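You operate a simulated robot arm through the tools that you are given. There is no shell and no other tool. Be economical: measure what you need, move in short steps, check, and stop when the job is done.

Carry out the task below with a simulated two-armed robot. There is one attempt and no reset: what you move stays moved.

## Task
Take the lid off the grey box on the parts table top and lay it down there.

Only the result counts: the job must be done as asked and must still hold three seconds after the hand-in. Knocking over, shifting, dropping, spilling or breaking anything else fails it. Lids that push on must go on centred and level and be pressed home; caps that screw on are set level and turned clockwise until they are tight.

## Robot
Two 7-joint arms with two-finger parallel grippers on one trunk, on a base that drives. Base frame: it is fixed to the floor where the robot stands at the start and does not move with it; the origin is under the middle of the robot, x ahead of it, y to its left, z up; the surface under the hand at the start is at about z = 76. Lengths are in cm, angles in degrees, forces in N, time in s.
The left shoulder is at the start at [6.2, 19.7, 105.4], the right one opposite. With the tool pointing down near the work surface each hand reaches from about 28 to 72 cm from the robot's upright axis, wherever it stands, measured 20 degrees to its own side. Payload 1.57 kg a hand.
The tool frame of a hand sits at the grasp point between the pads (the TCP): z along the fingers, y along the line on which they close. The tips reach 3 cm beyond it. Largest opening 11 cm; finger width 2.4, thickness 1.2; the body of the gripper, 4.8 by 11.2 cm, starts 7.8 cm behind the TCP.
Orientation is that of the tool frame in the base frame, as a unit quaternion [x, y, z, w]. With the fingers straight down and closing along the base's y, the tool's x points along the base's -x, its y along +y and its z along -z.

## Interface
- The arms move only by the tool play_rows. It takes "left_motion", "right_motion" or both (then of equal length, played together; a hand with none holds still); each is a list of rows, each an object of numbers (a shift or turn left out is 0, a gripper value left out holds the last): "grip": the finger opening in cm, from 0 to 11; "tx", "ty", "tz": the shift along the base's x, y, z in cm; "rx", "ry", "rz": the turn, a rotation vector about the base's x, y, z in degrees. In form: [{"grip": .., "tx": .., "ty": .., "tz": .., "rx": .., "ry": .., "rz": ..}, ...]. A call has 1 to 20 rows; each row shifts and turns the commanded pose from where the row before left it. Each row takes 0.2 s and may step no farther than 5 cm and 8.6 degrees from the row before; otherwise, or with a gripper value out of range, the whole call is refused. A pose out of reach is approached as far as the arm can. The call stops where the force on the tool passes 40 N (or 10 N more than at its start, if that is more) or the arm is blocked; 0.2 s more then pass. Each finger travels about 7.2 cm/s and halts on what it meets, pressing with about 26 N; the grip force reading is that of the motor and also rises with nothing between the fingers. The clock runs only during rows and for 0.2 s after the last one: add rows that do not move to give the fingers time. The reply holds the time, the measured pose of the TCP, the force on the tool along the base axes, the opening and the grip force, in the units named above and with some noise, with the torque about the TCP (base axes, N m) and any sound that the robot's microphone picked up.
- Cameras (640 x 400 px; columns grow to the right, rows downward): "scene" is now at [10.7, -2.49, 162.32]; the picture's right is [-0.26, -0.97, 0.00], its down [-0.87, 0.23, -0.44] and it looks along [0.42, -0.11, -0.90] (base axes); focal length 254 px, centre (320, 200). "left" rides on the left gripper at [7, -1.6, -14.1] in its tool frame; the picture's right is [0.23, 0.97, 0.00], its down [-0.85, 0.20, -0.48] and it looks along [-0.47, 0.11, 0.88] (tool axes); focal length 222 px, centre (320, 200). "right" rides on the right gripper at [7, 1.6, -14.1] in its tool frame; the picture's right is [-0.23, 0.97, 0.00], its down [-0.85, -0.20, -0.48] and it looks along [-0.47, -0.11, 0.88] (tool axes); focal length 222 px, centre (320, 200). There is no depth. A picture from a camera that has moved, and an enlarged one, comes with that camera's place and axes in the base frame and with its lens. The place of the scene camera against the robot may be out by one fixed shift of up to 2.5 cm in any direction.
- get_image(camera): a new picture of that camera. It takes no simulated time.
- slide_trunk(by): slides the trunk up (or, below 0, down) by that many cm; the arms and the scene camera ride with it, the base frame stays. It gives what a move gives, with no picture.
- steer(legs): drives the robot by 1 to 6 legs, each [ahead, left, turn to the left] in cm, cm and degrees, along the robot's own axes; the way and the turn of a leg run together, so that a leg with both is an arc; at most 150 cm and 180 degrees a leg. The arms and the cameras ride along, it lands a little off, and it stops where it bumps. It gives what a move gives.
- aim_head(pan, tilt): turns the head with the scene camera to pan (to the left, within 86 degrees either way) and tilt (down, from -29 to 69), counted from straight ahead of the robot. It gives what a move gives.
- close_up(camera, box): a new picture of the part [left, top, right, bottom] of that camera's present view, enlarged. It takes no simulated time.
- job_done(): hands the job in; it is judged then, once.

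Work in short steps. Places have to be worked out from the pictures, the camera data and where the tool is seen: move nearer, look again, correct. Check each grasp and each placing, and mend what went wrong. You have 120 turns and 88 pictures in all, those below and enlarged ones among them. Open the grippers and draw the arms clear of the work before you hand the job in, unless the task says otherwise; then end with one line.

The tools are called as a command line: name --argument value ..., lists and objects as JSON in quotes. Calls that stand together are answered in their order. play_rows: Moves the arms, as the interface text tells. Its arguments: {"type":"object","properties":{"left_motion":{"type":"array"},"right_motion":{"type":"array"}},"required":[]} The other tools are called the same way: slide_trunk (by) slides the trunk up or down; steer (legs) drives the base; aim_head (pan, tilt) turns the head that bears the scene camera; get_image (camera) takes a picture; close_up (camera, box) takes an enlarged picture of a part of a camera's view; job_done () hands the job in.

At the start:

```text
time: 0.0
left_tool_pos: [47.07, 17.67, 103.18]
left_ee_rot: [-0.001, 1.0, 0.0, -0.001]
left_ft_force: [0.1, 0.6, 0.3]
left_torque: [0.02, 0.0, -0.02]
left_width: 10.98
left_grasp_force: 0.1
right_tool_pos: [39.94, -20.86, 103.31]
right_ee_rot: [0.0, 1.0, 0.0, -0.001]
right_ft_force: [0.1, 0.1, -0.4]
right_torque: [0.02, 0.03, -0.02]
right_width: 11.01
right_grasp_force: 0.0
trunk travel left (down, up): [-65.0, 34.0]
robot x, y, heading: [0.11, 0.09, -0.2]
head pan, tilt: [-15.0, 64.0]
```

scene: 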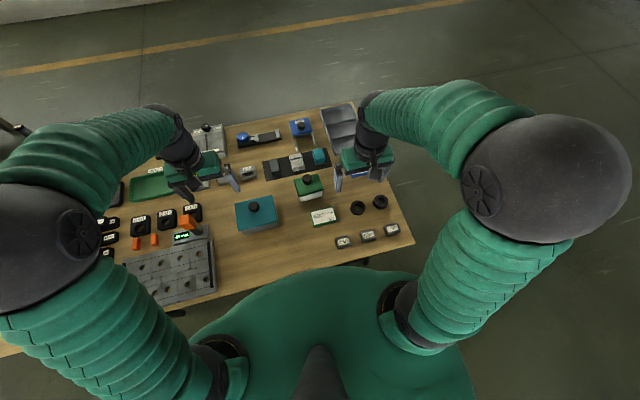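
right: 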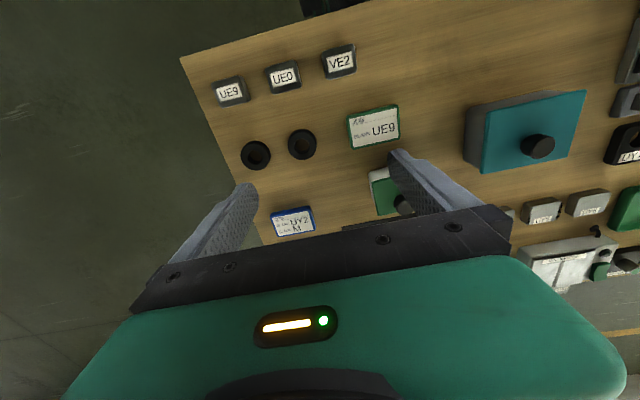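
left: 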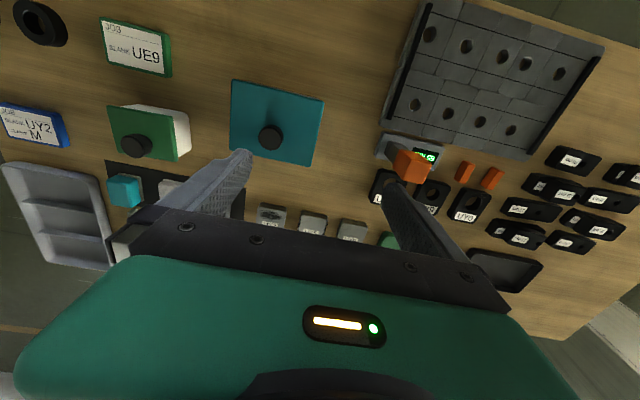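

The pictures show several lidded boxes (teal lid, green lid, blue lid and maybe a grey one at the back); I take enlargements to see which body is grey.

close_up --camera "scene" --box '[180, 100, 420, 250]'

close_up --camera "right" --box '[340, 60, 640, 250]'

```text
2.67 times, centred on (300, 175) of scene
camera zoom: at [10.7, -2.49, 162.32], right [-0.26, -0.97, 0.0], down [-0.87, 0.23, -0.44], along [0.42, -0.11, -0.9], focal length 678 px, centre (373, 267)
```

zoom: 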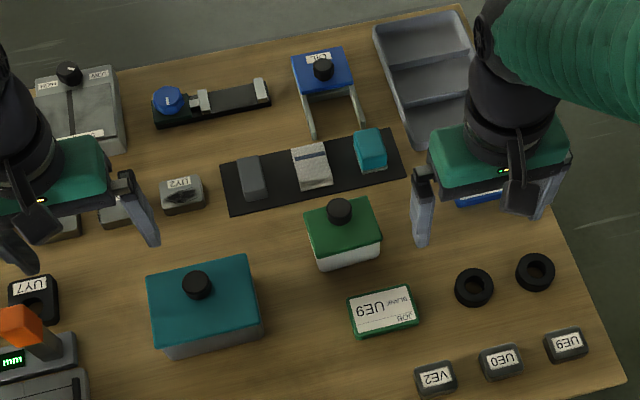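

```text
2.11 times, centred on (490, 155) of right
camera zoom: at [32.84, -19.29, 117.46], right [0.23, 0.97, 0.0], down [0.86, -0.2, 0.48], along [0.47, -0.11, -0.88], focal length 468 px, centre (-38, 295)
```

zoom: 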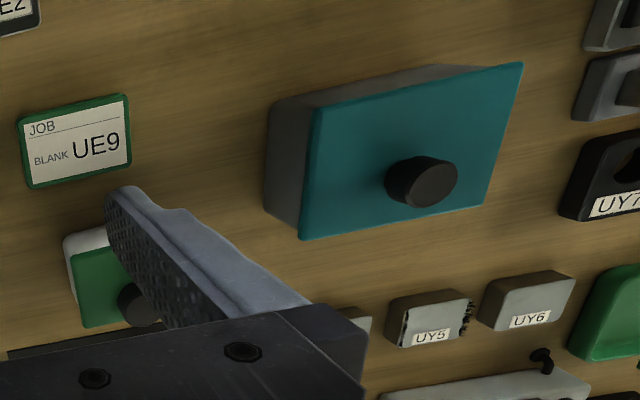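

The grey-bodied box is the one with the teal lid; triangulating both hand cameras puts its knob near (49.5, 10.6, 84). I move the left hand over it, stopping high, and look again.

play_rows --left_motion '[{"grip": 5.5, "tx": 1.2, "ty": -3.5}, {"tx": 1.2, "ty": -3.5}, {"tz": -4}, {"tz": -4}, {}]'

get_image --camera "left"

get_image --camera "right"

get_image --camera "scene"

```text
time: 1.2
left_tool_pos: [49.19, 10.6, 95.31]
left_ee_rot: [0.0, 1.0, 0.0, 0.0]
left_ft_force: [0.0, 0.0, 0.8]
left_torque: [0.04, 0.0, 0.02]
left_width: 5.51
left_grasp_force: 0.0
right_tool_pos: [39.69, -21.02, 103.47]
right_ee_rot: [0.0, 1.0, -0.001, 0.001]
right_ft_force: [-0.8, -0.3, -0.1]
right_torque: [0.01, -0.02, -0.02]
right_width: 10.99
right_grasp_force: 0.1
trunk travel left (down, up): [-65.0, 34.0]
robot x, y, heading: [-0.14, -0.06, -0.2]
head pan, tilt: [-15.0, 64.0]
```

```text
82 pictures are left
camera left: at [42.38, 8.92, 109.55], right [-0.23, 0.97, 0.0], down [0.85, 0.2, 0.48], along [0.47, 0.11, -0.88], focal length 222 px, centre (320, 200)
```

left: 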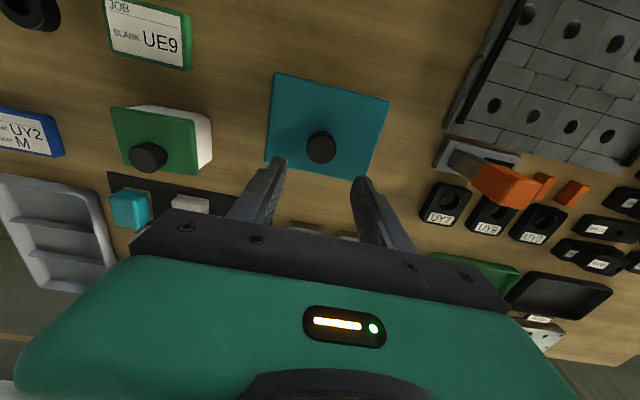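

```text
81 pictures are left
camera right: at [32.67, -19.28, 117.52], right [0.23, 0.97, 0.0], down [0.85, -0.2, 0.48], along [0.47, -0.11, -0.88], focal length 222 px, centre (320, 200)
```

right: 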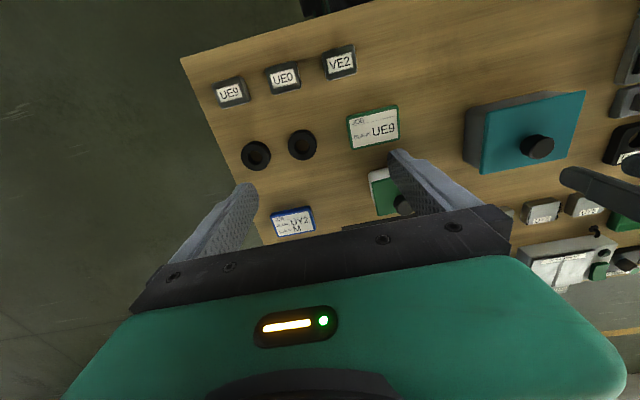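

```text
80 pictures are left
camera scene: at [10.67, -2.48, 162.32], right [-0.26, -0.97, 0.0], down [-0.87, 0.23, -0.44], along [0.42, -0.11, -0.9], focal length 254 px, centre (320, 200)
```

scene: 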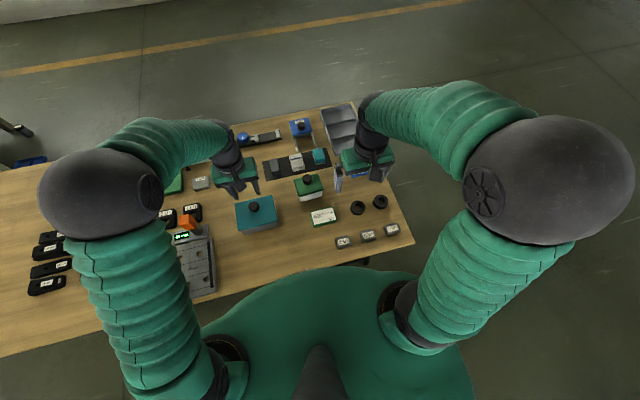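

The knob is about 3.5 cm wide, at (49.2, 10.6), top near 83.5. I open to 7 and go down to TCP 88, then look.

play_rows --left_motion '[{"grip": 7, "tz": -4}, {"tz": -3.3}, {}]'

get_image --camera "left"

close_up --camera "right" --box '[440, 60, 640, 220]'

```text
time: 2.0
left_tool_pos: [49.19, 10.56, 88.12]
left_ee_rot: [-0.001, 1.0, -0.001, 0.001]
left_ft_force: [0.6, -0.9, -1.1]
left_torque: [0.03, 0.0, -0.01]
left_width: 7.01
left_grasp_force: 0.0
right_tool_pos: [39.73, -20.94, 103.39]
right_ee_rot: [0.0, 1.0, 0.0, 0.0]
right_ft_force: [0.0, 0.3, -0.4]
right_torque: [-0.01, 0.0, 0.01]
right_width: 11.0
right_grasp_force: 0.0
trunk travel left (down, up): [-65.0, 34.0]
robot x, y, heading: [0.36, 0.23, 0.1]
head pan, tilt: [-15.0, 64.0]
```

```text
79 pictures are left
camera left: at [42.34, 8.91, 102.23], right [-0.23, 0.97, 0.0], down [0.85, 0.2, 0.48], along [0.47, 0.11, -0.88], focal length 222 px, centre (320, 200)
```

left: 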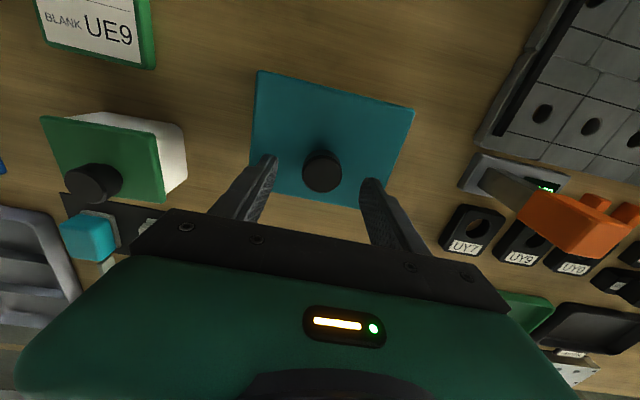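

```text
2.50 times, centred on (540, 140) of right
camera zoom: at [32.64, -19.32, 117.53], right [0.23, 0.97, 0.0], down [0.85, -0.2, 0.48], along [0.47, -0.11, -0.88], focal length 555 px, centre (-230, 350)
```

zoom: 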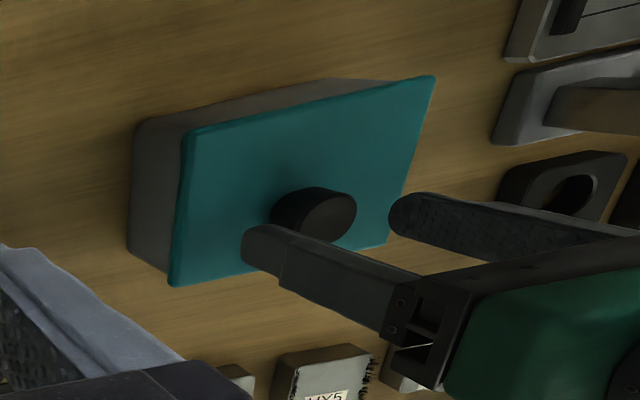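

The knob top is at about (49.2, 10.65, 84), centred between the fingers. I lower 2.4 cm so the tips straddle it, then check from the side.

play_rows --left_motion '[{"tz": -1.2, "ty": 0.1}, {"tz": -1.2}, {}]'

close_up --camera "right" --box '[440, 60, 640, 220]'

close_up --camera "left" --box '[200, 100, 460, 260]'

```text
time: 2.8
left_tool_pos: [49.31, 10.69, 85.53]
left_ee_rot: [0.0, 1.0, 0.0, 0.0]
left_ft_force: [-0.6, 0.2, -0.7]
left_torque: [0.02, 0.0, -0.01]
left_width: 6.99
left_grasp_force: 0.0
right_tool_pos: [39.81, -20.96, 103.3]
right_ee_rot: [0.0, 1.0, 0.0, 0.0]
right_ft_force: [-1.2, 0.1, 0.4]
right_torque: [-0.01, -0.03, 0.02]
right_width: 10.99
right_grasp_force: 0.0
trunk travel left (down, up): [-65.0, 34.0]
robot x, y, heading: [-0.13, 0.15, -0.3]
head pan, tilt: [-15.0, 64.0]
```

```text
2.50 times, centred on (540, 140) of right
camera zoom: at [32.72, -19.33, 117.49], right [0.23, 0.97, 0.0], down [0.86, -0.2, 0.48], along [0.47, -0.11, -0.88], focal length 555 px, centre (-230, 350)
```

zoom: 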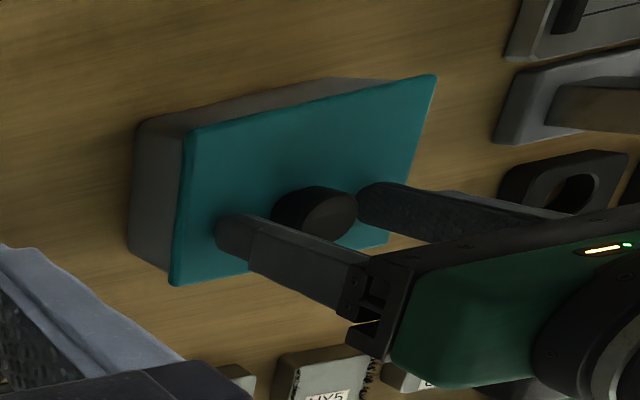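

```text
2.46 times, centred on (330, 180) of left
camera zoom: at [42.4, 9.04, 99.79], right [-0.23, 0.97, 0.0], down [0.86, 0.2, 0.48], along [0.47, 0.11, -0.88], focal length 547 px, centre (295, 249)
```

zoom: 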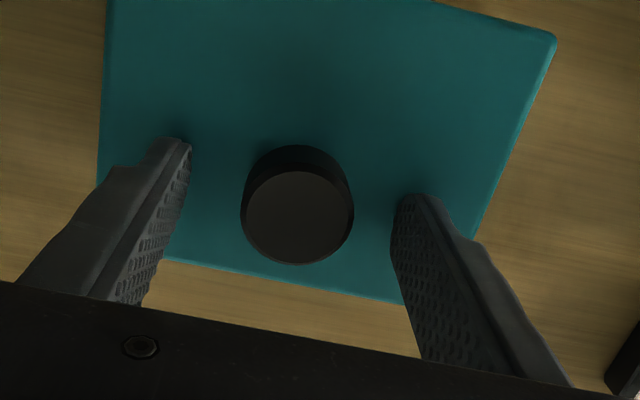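

The fingers straddle the knob evenly and nothing is touched. I close on it.

play_rows --left_motion '[{"grip": 4.5}, {"grip": 2.5}, {"grip": 2.5}, {}]'

close_up --camera "left" --box '[200, 100, 460, 260]'

```text
time: 3.8
left_tool_pos: [49.2, 10.73, 85.62]
left_ee_rot: [0.001, 1.0, 0.0, 0.0]
left_ft_force: [0.0, -0.4, 0.3]
left_torque: [-0.03, 0.01, 0.0]
left_width: 3.3
left_grasp_force: 26.8
right_tool_pos: [39.77, -20.91, 103.33]
right_ee_rot: [0.001, 1.0, -0.001, 0.0]
right_ft_force: [-1.1, 0.0, -0.5]
right_torque: [-0.03, 0.01, -0.03]
right_width: 10.98
right_grasp_force: 0.1
trunk travel left (down, up): [-65.0, 34.0]
robot x, y, heading: [0.24, 0.08, -0.1]
head pan, tilt: [-15.0, 64.0]
heard: snap
```

```text
2.46 times, centred on (330, 180) of left
camera zoom: at [42.42, 9.05, 99.79], right [-0.23, 0.97, 0.0], down [0.86, 0.2, 0.48], along [0.47, 0.11, -0.88], focal length 547 px, centre (295, 249)
```

zoom: 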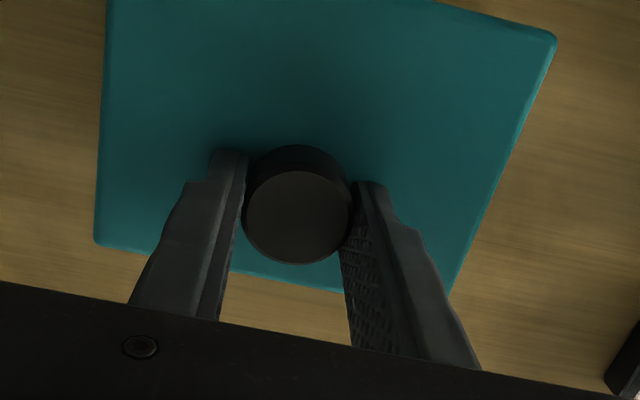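

The knob is held at 3.3 cm with 27 N; a snap was heard, perhaps just the contact or a latch. I pull up gently in small steps.

play_rows --left_motion '[{"tz": 0.3}, {"tz": 0.3}, {"tz": 0.4}, {}]'

close_up --camera "right" --box '[440, 60, 640, 220]'

```text
time: 4.8
left_tool_pos: [49.3, 10.73, 86.58]
left_ee_rot: [0.0, 1.0, 0.0, 0.0]
left_ft_force: [-0.6, 0.1, 0.1]
left_torque: [0.02, -0.05, -0.01]
left_width: 3.43
left_grasp_force: 0.1
right_tool_pos: [39.69, -20.98, 103.3]
right_ee_rot: [0.0, 1.0, 0.0, 0.0]
right_ft_force: [0.0, 0.0, 0.4]
right_torque: [-0.01, -0.01, 0.0]
right_width: 11.0
right_grasp_force: 0.1
trunk travel left (down, up): [-65.0, 34.0]
robot x, y, heading: [-0.03, -0.11, 0.1]
head pan, tilt: [-15.0, 64.0]
heard: snap
```

```text
2.50 times, centred on (540, 140) of right
camera zoom: at [32.73, -19.33, 117.49], right [0.23, 0.97, 0.0], down [0.86, -0.2, 0.48], along [0.47, -0.11, -0.88], focal length 555 px, centre (-230, 350)
```

zoom: 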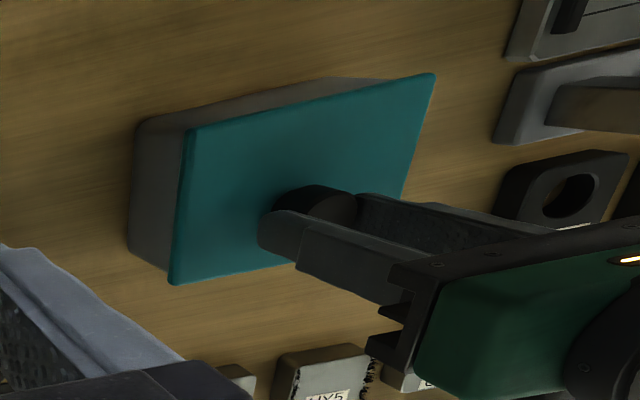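

The hand rose but the grip force dropped to zero and the lid stayed: the grip value wasn't held. I go back down a little lower, re-close and will state the grip in every row.

play_rows --left_motion '[{"grip": 6}, {"grip": 6}, {"grip": 6, "tz": -0.8}, {"grip": 6, "tz": -0.6}, {"grip": 6}]'

close_up --camera "left" --box '[200, 100, 460, 260]'

close_up --camera "right" --box '[440, 60, 640, 220]'

```text
time: 6.0
left_tool_pos: [49.16, 10.67, 85.44]
left_ee_rot: [0.001, 1.0, 0.0, 0.003]
left_ft_force: [0.6, 3.3, 29.4]
left_torque: [0.02, 0.19, -0.1]
left_width: 5.96
left_grasp_force: 0.0
right_tool_pos: [39.54, -20.87, 103.45]
right_ee_rot: [0.0, 1.0, 0.0, -0.001]
right_ft_force: [-0.3, -0.7, 1.0]
right_torque: [0.01, 0.03, 0.04]
right_width: 11.0
right_grasp_force: 0.0
trunk travel left (down, up): [-65.0, 34.0]
robot x, y, heading: [0.04, 0.09, 0.2]
head pan, tilt: [-15.0, 64.0]
```

```text
2.46 times, centred on (330, 180) of left
camera zoom: at [42.28, 9.02, 99.65], right [-0.23, 0.97, 0.0], down [0.85, 0.2, 0.48], along [0.47, 0.11, -0.88], focal length 547 px, centre (295, 249)
```

zoom: 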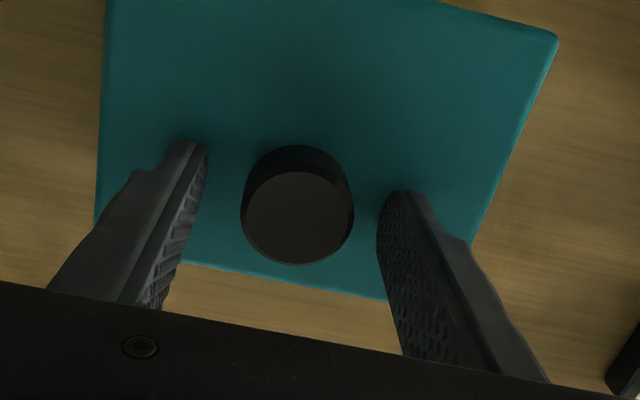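

```text
2.50 times, centred on (540, 140) of right
camera zoom: at [32.5, -19.35, 117.62], right [0.23, 0.97, 0.0], down [0.85, -0.2, 0.48], along [0.47, -0.11, -0.88], focal length 555 px, centre (-230, 350)
```

zoom: 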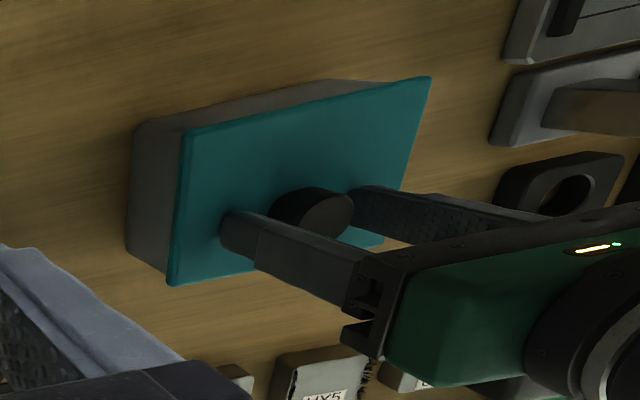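

The tips press on the lid (29 N), so the lid top is at about z 82.4. I back off 0.3 cm, close on the knob and lift slightly with the grip commanded throughout.

play_rows --left_motion '[{"grip": 6, "tz": 0.4}, {"grip": 4}, {"grip": 1.5}, {"grip": 1.5}, {"grip": 1.5}]'

```text
time: 7.2
left_tool_pos: [49.32, 10.71, 85.61]
left_ee_rot: [0.0, 1.0, 0.0, 0.0]
left_ft_force: [-0.6, -0.1, 0.0]
left_torque: [0.0, -0.02, -0.01]
left_width: 3.3
left_grasp_force: 26.1
right_tool_pos: [39.83, -20.91, 103.35]
right_ee_rot: [0.0, 1.0, 0.0, 0.0]
right_ft_force: [0.0, -0.3, -0.4]
right_torque: [0.0, -0.01, -0.01]
right_width: 11.0
right_grasp_force: 0.1
trunk travel left (down, up): [-65.0, 34.0]
robot x, y, heading: [-0.22, 0.27, 0.3]
head pan, tilt: [-15.0, 64.0]
heard: snap
```

Gripped at 3.3 cm with 26 N. I lift in small steps, keeping the grip commanded.

play_rows --left_motion '[{"grip": 1.5, "tz": 0.2}, {"grip": 1.5, "tz": 0.2}, {"grip": 1.5}]'

close_up --camera "right" --box '[440, 60, 640, 220]'

```text
time: 8.0
left_tool_pos: [49.27, 10.78, 85.98]
left_ee_rot: [0.0, 1.0, 0.0, -0.001]
left_ft_force: [0.1, -0.4, -0.4]
left_torque: [0.0, 0.0, 0.0]
left_width: 3.31
left_grasp_force: 26.1
right_tool_pos: [39.87, -20.95, 103.33]
right_ee_rot: [0.0, 1.0, 0.0, 0.0]
right_ft_force: [-0.5, 0.1, -0.1]
right_torque: [0.0, 0.02, -0.02]
right_width: 10.98
right_grasp_force: 0.0
trunk travel left (down, up): [-65.0, 34.0]
robot x, y, heading: [0.11, 0.07, -0.1]
head pan, tilt: [-15.0, 64.0]
```

```text
2.50 times, centred on (540, 140) of right
camera zoom: at [32.75, -19.32, 117.49], right [0.23, 0.97, 0.0], down [0.86, -0.2, 0.48], along [0.47, -0.11, -0.88], focal length 555 px, centre (-230, 350)
```

zoom: 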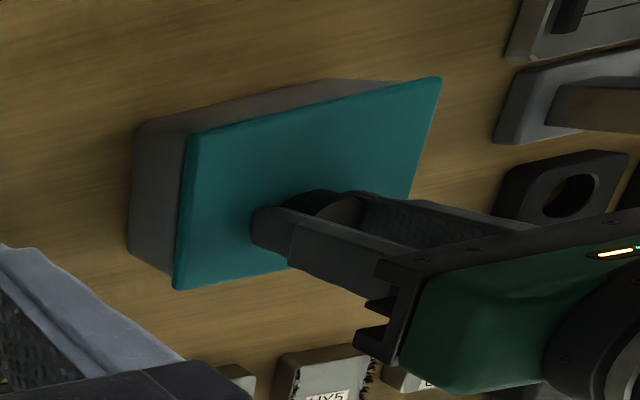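

The lid has moved up with the hand and the box stayed. I lift further by 4 cm and check.

play_rows --left_motion '[{"grip": 1.5, "tz": 0.6}, {"grip": 1.5, "tz": 0.8}, {"grip": 1.5, "tz": 1.2}, {"grip": 1.5, "tz": 1.6}, {"grip": 1.5}]'

get_image --camera "right"

close_up --camera "scene" --box '[150, 150, 430, 320]'

```text
time: 9.2
left_tool_pos: [49.23, 10.72, 90.21]
left_ee_rot: [0.0, 1.0, 0.0, -0.001]
left_ft_force: [0.7, 0.3, -0.5]
left_torque: [-0.02, -0.02, 0.04]
left_width: 3.29
left_grasp_force: 26.4
right_tool_pos: [39.79, -20.83, 103.3]
right_ee_rot: [0.0, 1.0, 0.0, 0.0]
right_ft_force: [-0.3, 0.9, -0.3]
right_torque: [-0.01, 0.02, 0.0]
right_width: 10.99
right_grasp_force: 0.1
trunk travel left (down, up): [-65.0, 34.0]
robot x, y, heading: [-0.45, -0.12, -0.2]
head pan, tilt: [-15.0, 64.0]
```

```text
70 pictures are left
camera right: at [32.78, -19.33, 117.47], right [0.23, 0.97, 0.0], down [0.86, -0.2, 0.48], along [0.47, -0.11, -0.88], focal length 222 px, centre (320, 200)
```

right: 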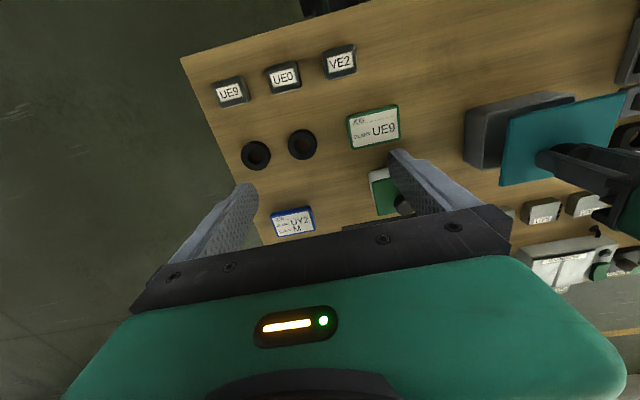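

```text
2.29 times, centred on (290, 235) of scene
camera zoom: at [10.78, -2.53, 162.31], right [-0.26, -0.97, 0.0], down [-0.87, 0.23, -0.44], along [0.42, -0.11, -0.9], focal length 581 px, centre (389, 120)
```

zoom: 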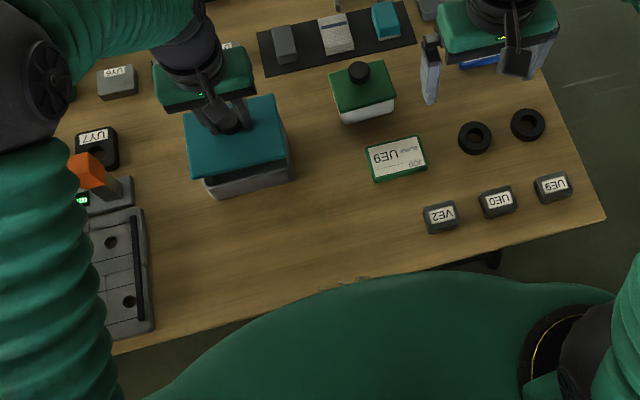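

The lid is off and the box has not moved. The table is free in front of the box (x about 27–43, y about -7 to 24), so I carry the lid back to about (35, 8.5) at this height and look.

play_rows --left_motion '[{"grip": 1.5, "tz": 1}, {"grip": 1.5, "tx": -2}, {"grip": 1.5, "tx": -2.5, "ty": -0.5}, {"grip": 1.5, "tx": -2.5, "ty": -0.5}, {"grip": 1.5, "tx": -2.5, "ty": -0.5}, {"grip": 1.5, "tx": -2.5, "ty": -0.5}, {"grip": 1.5, "tx": -2}, {"grip": 1.5}]'

get_image --camera "right"

get_image --camera "left"

close_up --camera "scene" --box '[150, 150, 430, 320]'

```text
time: 11.0
left_tool_pos: [35.26, 8.62, 91.2]
left_ee_rot: [-0.001, 1.0, 0.001, 0.0]
left_ft_force: [0.1, -0.2, -1.5]
left_torque: [0.01, -0.03, -0.02]
left_width: 3.32
left_grasp_force: 25.9
right_tool_pos: [39.9, -20.97, 103.39]
right_ee_rot: [0.0, 1.0, 0.0, -0.001]
right_ft_force: [0.1, -0.4, -0.5]
right_torque: [0.02, 0.0, 0.0]
right_width: 11.01
right_grasp_force: 0.1
trunk travel left (down, up): [-65.0, 34.0]
robot x, y, heading: [0.29, 0.29, -0.2]
head pan, tilt: [-15.0, 64.0]
```

```text
68 pictures are left
camera right: at [32.79, -19.33, 117.47], right [0.23, 0.97, 0.0], down [0.86, -0.2, 0.48], along [0.47, -0.11, -0.88], focal length 222 px, centre (320, 200)
```

right: 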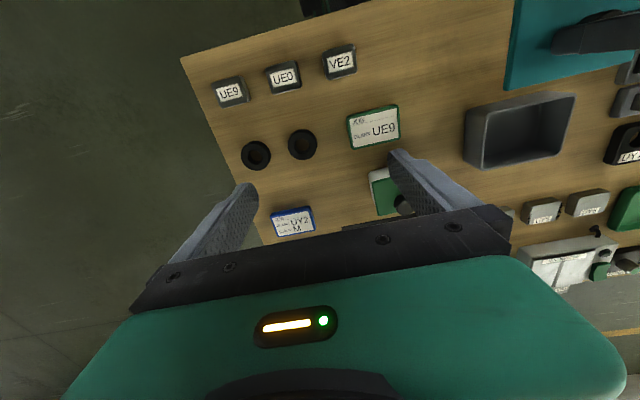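

```text
67 pictures are left
camera left: at [28.44, 6.98, 105.36], right [-0.23, 0.97, 0.0], down [0.86, 0.2, 0.48], along [0.47, 0.11, -0.88], focal length 222 px, centre (320, 200)
```

left: 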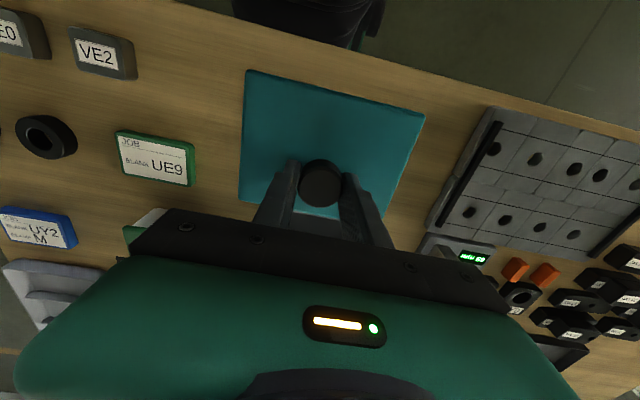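

```text
2.29 times, centred on (290, 235) of scene
camera zoom: at [10.73, -2.54, 162.31], right [-0.26, -0.97, 0.0], down [-0.87, 0.23, -0.44], along [0.42, -0.11, -0.9], focal length 581 px, centre (389, 120)
```

zoom: 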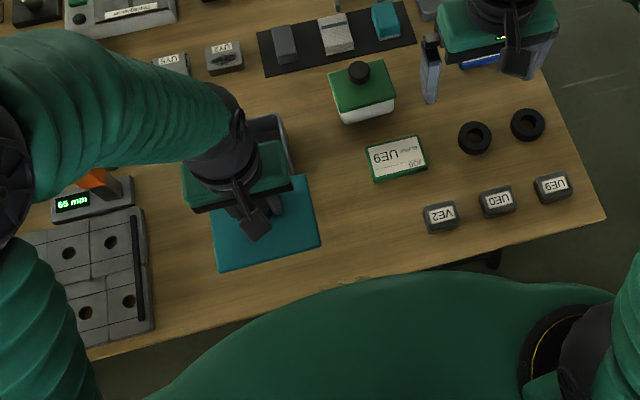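

The lid (x 29–39.5, y 2–15.5) hangs over bare table, clear of the box, the fixture and the edge (x ≈ 25–27). I lower to TCP 83.2.

play_rows --left_motion '[{"grip": 1.5, "tz": -2}, {"grip": 1.5, "tz": -2}, {"grip": 1.5, "tz": -2}, {"grip": 1.5, "tz": -1.5}, {"grip": 1.5, "tz": -0.5}, {"grip": 1.5}]'

get_image --camera "left"

get_image --camera "right"

```text
time: 12.4
left_tool_pos: [35.22, 8.66, 83.06]
left_ee_rot: [0.0, 1.0, 0.0, 0.0]
left_ft_force: [-0.1, 0.6, -1.0]
left_torque: [0.0, -0.01, 0.0]
left_width: 3.26
left_grasp_force: 26.4
right_tool_pos: [39.66, -21.0, 103.32]
right_ee_rot: [0.0, 1.0, 0.0, 0.0]
right_ft_force: [-0.3, 0.3, 0.1]
right_torque: [-0.02, 0.01, 0.02]
right_width: 11.04
right_grasp_force: 0.1
trunk travel left (down, up): [-65.0, 34.0]
robot x, y, heading: [0.02, -0.34, -0.2]
head pan, tilt: [-15.0, 64.0]
```

```text
65 pictures are left
camera left: at [28.4, 7.02, 97.34], right [-0.23, 0.97, 0.0], down [0.86, 0.2, 0.48], along [0.47, 0.11, -0.88], focal length 222 px, centre (320, 200)
```

left: 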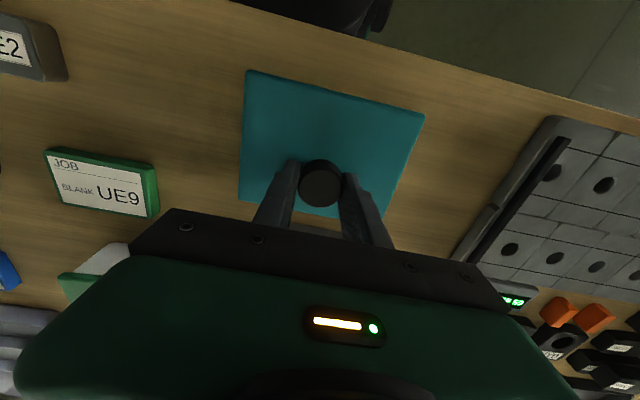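

```text
64 pictures are left
camera right: at [32.72, -19.34, 117.49], right [0.23, 0.97, 0.0], down [0.86, -0.2, 0.48], along [0.47, -0.11, -0.88], focal length 222 px, centre (320, 200)
```

right: 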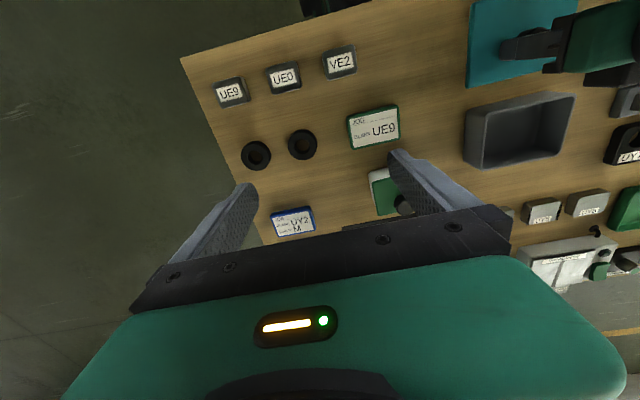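

Still clear, no contact. I go down in fine steps, watching the force.

play_rows --left_motion '[{"grip": 1.5, "tz": -0.4}, {"grip": 1.5, "tz": -0.4}, {"grip": 1.5, "tz": -0.4}, {"grip": 1.5}]'

```text
time: 13.4
left_tool_pos: [35.31, 8.72, 81.91]
left_ee_rot: [-0.001, 1.0, 0.001, 0.0]
left_ft_force: [0.1, -0.7, -0.8]
left_torque: [0.01, 0.01, 0.0]
left_width: 3.29
left_grasp_force: 26.2
right_tool_pos: [39.78, -20.85, 103.35]
right_ee_rot: [0.0, 1.0, 0.0, 0.0]
right_ft_force: [1.0, -0.4, -0.6]
right_torque: [-0.01, 0.03, -0.04]
right_width: 10.99
right_grasp_force: 0.1
trunk travel left (down, up): [-65.0, 34.0]
robot x, y, heading: [-0.15, -0.0, 0.1]
head pan, tilt: [-15.0, 64.0]
```

No contact yet; I continue.

play_rows --left_motion '[{"grip": 1.5, "tz": -0.3}, {"grip": 1.5, "tz": -0.3}, {"grip": 1.5}]'

```text
time: 14.2
left_tool_pos: [35.33, 8.73, 81.5]
left_ee_rot: [0.0, 1.0, 0.0, 0.0]
left_ft_force: [0.5, 0.5, 0.0]
left_torque: [0.02, -0.01, -0.01]
left_width: 3.31
left_grasp_force: 26.0
right_tool_pos: [39.62, -20.94, 103.31]
right_ee_rot: [0.0, 1.0, 0.0, 0.0]
right_ft_force: [-0.2, 1.1, 0.9]
right_torque: [-0.01, -0.01, -0.04]
right_width: 10.99
right_grasp_force: 0.0
trunk travel left (down, up): [-65.0, 34.0]
robot x, y, heading: [-0.02, -0.13, 0.1]
head pan, tilt: [-15.0, 64.0]
```

play_rows --left_motion '[{"grip": 1.5, "tz": -0.2}, {"grip": 1.5, "tz": -0.2}, {"grip": 1.5}]'

close_up --camera "right" --box '[440, 0, 640, 160]'

```text
time: 15.0
left_tool_pos: [35.28, 8.66, 80.96]
left_ee_rot: [0.0, 1.0, 0.0, -0.001]
left_ft_force: [0.7, -0.9, -0.4]
left_torque: [0.04, 0.03, -0.04]
left_width: 3.3
left_grasp_force: 26.0
right_tool_pos: [39.79, -21.03, 103.29]
right_ee_rot: [0.0, 1.0, 0.0, -0.001]
right_ft_force: [0.2, 0.0, -0.5]
right_torque: [-0.03, -0.02, -0.01]
right_width: 11.03
right_grasp_force: 0.0
trunk travel left (down, up): [-65.0, 34.0]
robot x, y, heading: [-0.39, 0.06, -0.1]
head pan, tilt: [-15.0, 64.0]
```

```text
2.50 times, centred on (540, 80) of right
camera zoom: at [32.74, -19.34, 117.48], right [0.23, 0.97, 0.0], down [0.86, -0.2, 0.48], along [0.47, -0.11, -0.88], focal length 555 px, centre (-230, 500)
```

zoom: 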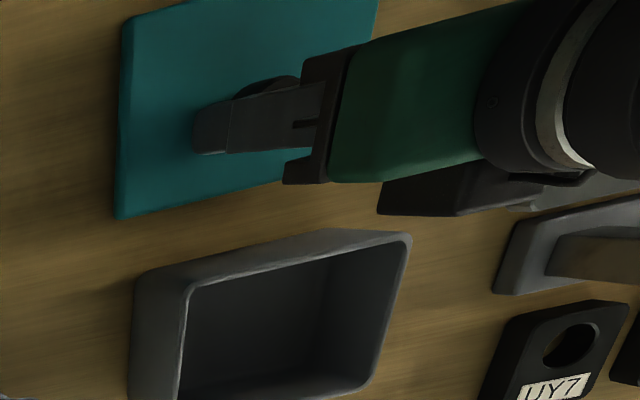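

Still no contact; the lid is nearly on the table. I continue in 0.2 cm steps.

play_rows --left_motion '[{"grip": 1.5, "tz": -0.2}, {"grip": 1.5, "tz": -0.2}, {"grip": 1.5}]'

```text
time: 15.8
left_tool_pos: [35.3, 8.74, 80.49]
left_ee_rot: [0.0, 1.0, 0.0, 0.0]
left_ft_force: [-0.4, 0.0, -1.4]
left_torque: [0.01, -0.03, 0.01]
left_width: 3.29
left_grasp_force: 26.2
right_tool_pos: [39.78, -21.0, 103.32]
right_ee_rot: [0.0, 1.0, 0.001, 0.0]
right_ft_force: [-0.1, -0.1, -0.5]
right_torque: [0.02, -0.04, 0.02]
right_width: 10.99
right_grasp_force: 0.1
trunk travel left (down, up): [-65.0, 34.0]
robot x, y, heading: [-0.17, 0.03, 0.2]
head pan, tilt: [-15.0, 64.0]
```

play_rows --left_motion '[{"grip": 1.5, "tz": -0.2}, {"grip": 1.5, "tz": -0.2}, {"grip": 1.5}]'

```text
time: 16.6
left_tool_pos: [35.23, 8.68, 80.14]
left_ee_rot: [-0.001, 1.0, 0.0, 0.001]
left_ft_force: [-0.3, -0.4, -1.3]
left_torque: [0.0, -0.02, -0.02]
left_width: 3.3
left_grasp_force: 25.8
right_tool_pos: [39.74, -20.96, 103.27]
right_ee_rot: [0.0, 1.0, -0.001, -0.001]
right_ft_force: [0.1, 0.6, -0.5]
right_torque: [-0.01, 0.0, 0.01]
right_width: 11.01
right_grasp_force: 0.1
trunk travel left (down, up): [-65.0, 34.0]
robot x, y, heading: [0.11, -0.01, 0.0]
head pan, tilt: [-15.0, 64.0]
```

No contact at 80.1; two more small steps.

play_rows --left_motion '[{"grip": 1.5, "tz": -0.15}, {"grip": 1.5, "tz": -0.15}, {"grip": 1.5}]'

close_up --camera "right" --box '[440, 0, 640, 160]'

close_up --camera "left" --box '[200, 40, 460, 240]'

```text
time: 17.4
left_tool_pos: [35.26, 8.72, 80.13]
left_ee_rot: [0.0, 1.0, 0.001, 0.001]
left_ft_force: [0.5, 2.1, 25.5]
left_torque: [0.04, 0.28, -0.01]
left_width: 3.3
left_grasp_force: 26.4
right_tool_pos: [39.69, -20.93, 103.38]
right_ee_rot: [-0.001, 1.0, 0.0, 0.001]
right_ft_force: [-0.4, -0.1, 0.2]
right_torque: [-0.02, -0.01, 0.01]
right_width: 11.01
right_grasp_force: 0.0
trunk travel left (down, up): [-65.0, 34.0]
robot x, y, heading: [-0.41, 0.03, 0.0]
head pan, tilt: [-15.0, 64.0]
```

```text
2.50 times, centred on (540, 80) of right
camera zoom: at [32.59, -19.36, 117.57], right [0.23, 0.97, 0.0], down [0.85, -0.2, 0.48], along [0.47, -0.11, -0.88], focal length 555 px, centre (-230, 500)
```

zoom: 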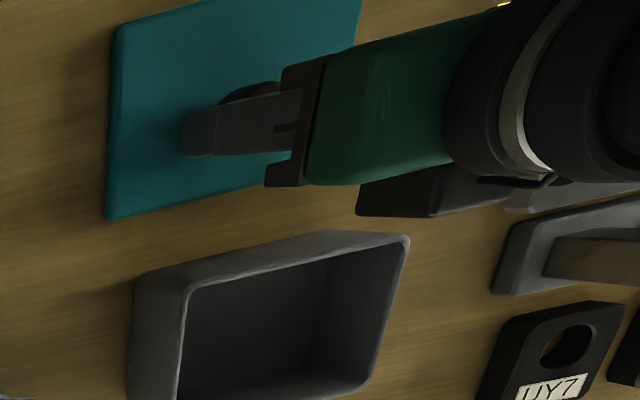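

```text
2.00 times, centred on (330, 140) of left
camera zoom: at [28.34, 7.01, 94.19], right [-0.23, 0.97, 0.0], down [0.85, 0.2, 0.48], along [0.47, 0.11, -0.88], focal length 444 px, centre (300, 320)
```

zoom: 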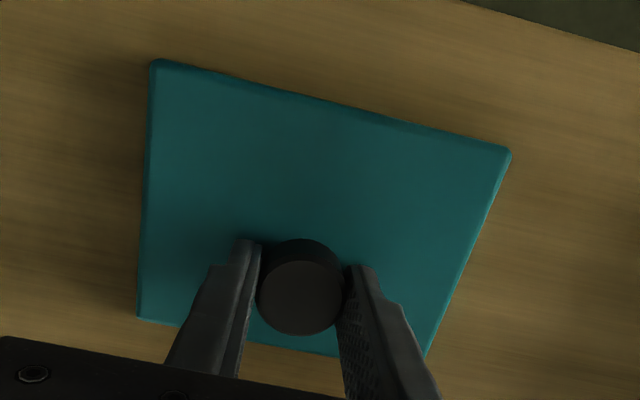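

The lid is on the table (25 N). I ease off the pressure, open moderately, and rise straight up.

play_rows --left_motion '[{"grip": 1.5, "tz": 0.2}, {"grip": 1.5}, {"grip": 3.8}, {"grip": 5}, {"grip": 6.5}, {"grip": 6.5}, {"grip": 6.5, "tz": 1}, {"grip": 6.5, "tz": 2}, {"grip": 6.5, "tz": 4}, {"grip": 6.5, "tz": 4}, {"grip": 6.5, "tz": 4}, {"grip": 6.5, "tz": 4}]'

get_image --camera "left"

get_image --camera "right"

```text
time: 20.0
left_tool_pos: [35.11, 8.85, 99.18]
left_ee_rot: [0.001, 1.0, 0.0, 0.0]
left_ft_force: [-0.4, 0.0, 0.8]
left_torque: [0.02, 0.01, 0.01]
left_width: 6.49
left_grasp_force: 0.0
right_tool_pos: [39.7, -20.91, 103.39]
right_ee_rot: [-0.001, 1.0, 0.0, 0.001]
right_ft_force: [-0.3, -0.3, 0.1]
right_torque: [0.03, -0.02, -0.02]
right_width: 10.98
right_grasp_force: 0.0
trunk travel left (down, up): [-65.0, 34.0]
robot x, y, heading: [0.16, 0.03, -0.2]
head pan, tilt: [-15.0, 64.0]
```

```text
60 pictures are left
camera left: at [28.3, 7.09, 113.39], right [-0.23, 0.97, 0.0], down [0.85, 0.2, 0.48], along [0.47, 0.11, -0.88], focal length 222 px, centre (320, 200)
```

left: 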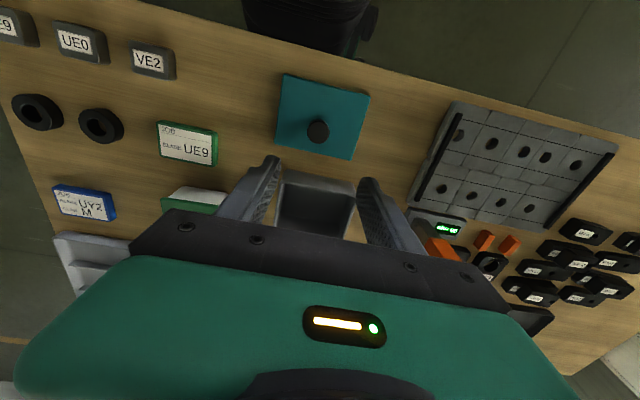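

```text
59 pictures are left
camera right: at [32.61, -19.29, 117.53], right [0.23, 0.97, 0.0], down [0.85, -0.2, 0.48], along [0.47, -0.11, -0.88], focal length 222 px, centre (320, 200)
```

right: 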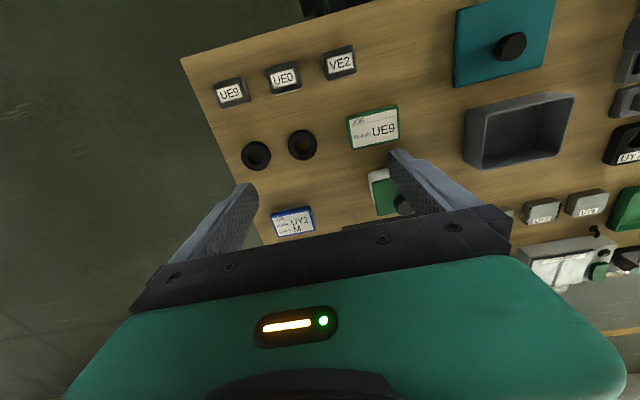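

The lid lies flat on the table beside the open box, and nothing else has moved. I open the gripper fully, then hand in.

play_rows --left_motion '[{"grip": 11, "tz": 3}, {"grip": 11, "ty": 3}, {"grip": 11, "ty": 3}, {"grip": 11}]'

job_done

```text
time: 21.0
left_tool_pos: [35.27, 14.69, 102.16]
left_ee_rot: [-0.001, 1.0, 0.0, 0.0]
left_ft_force: [0.2, -0.1, 0.0]
left_torque: [0.01, 0.02, 0.02]
left_width: 11.01
left_grasp_force: 0.0
right_tool_pos: [39.76, -20.81, 103.39]
right_ee_rot: [0.0, 1.0, 0.0, 0.0]
right_ft_force: [-0.7, -0.1, 0.0]
right_torque: [-0.01, -0.02, -0.02]
right_width: 11.0
right_grasp_force: 0.1
trunk travel left (down, up): [-65.0, 34.0]
robot x, y, heading: [0.06, 0.18, -0.1]
head pan, tilt: [-15.0, 64.0]
```

```text
The job is handed in.
```

The teal lid is off the grey box and lies flat, knob up, on the parts table in front of it; nothing else looked moved in the last pictures, the grippers are open and clear, and the job is handed in.
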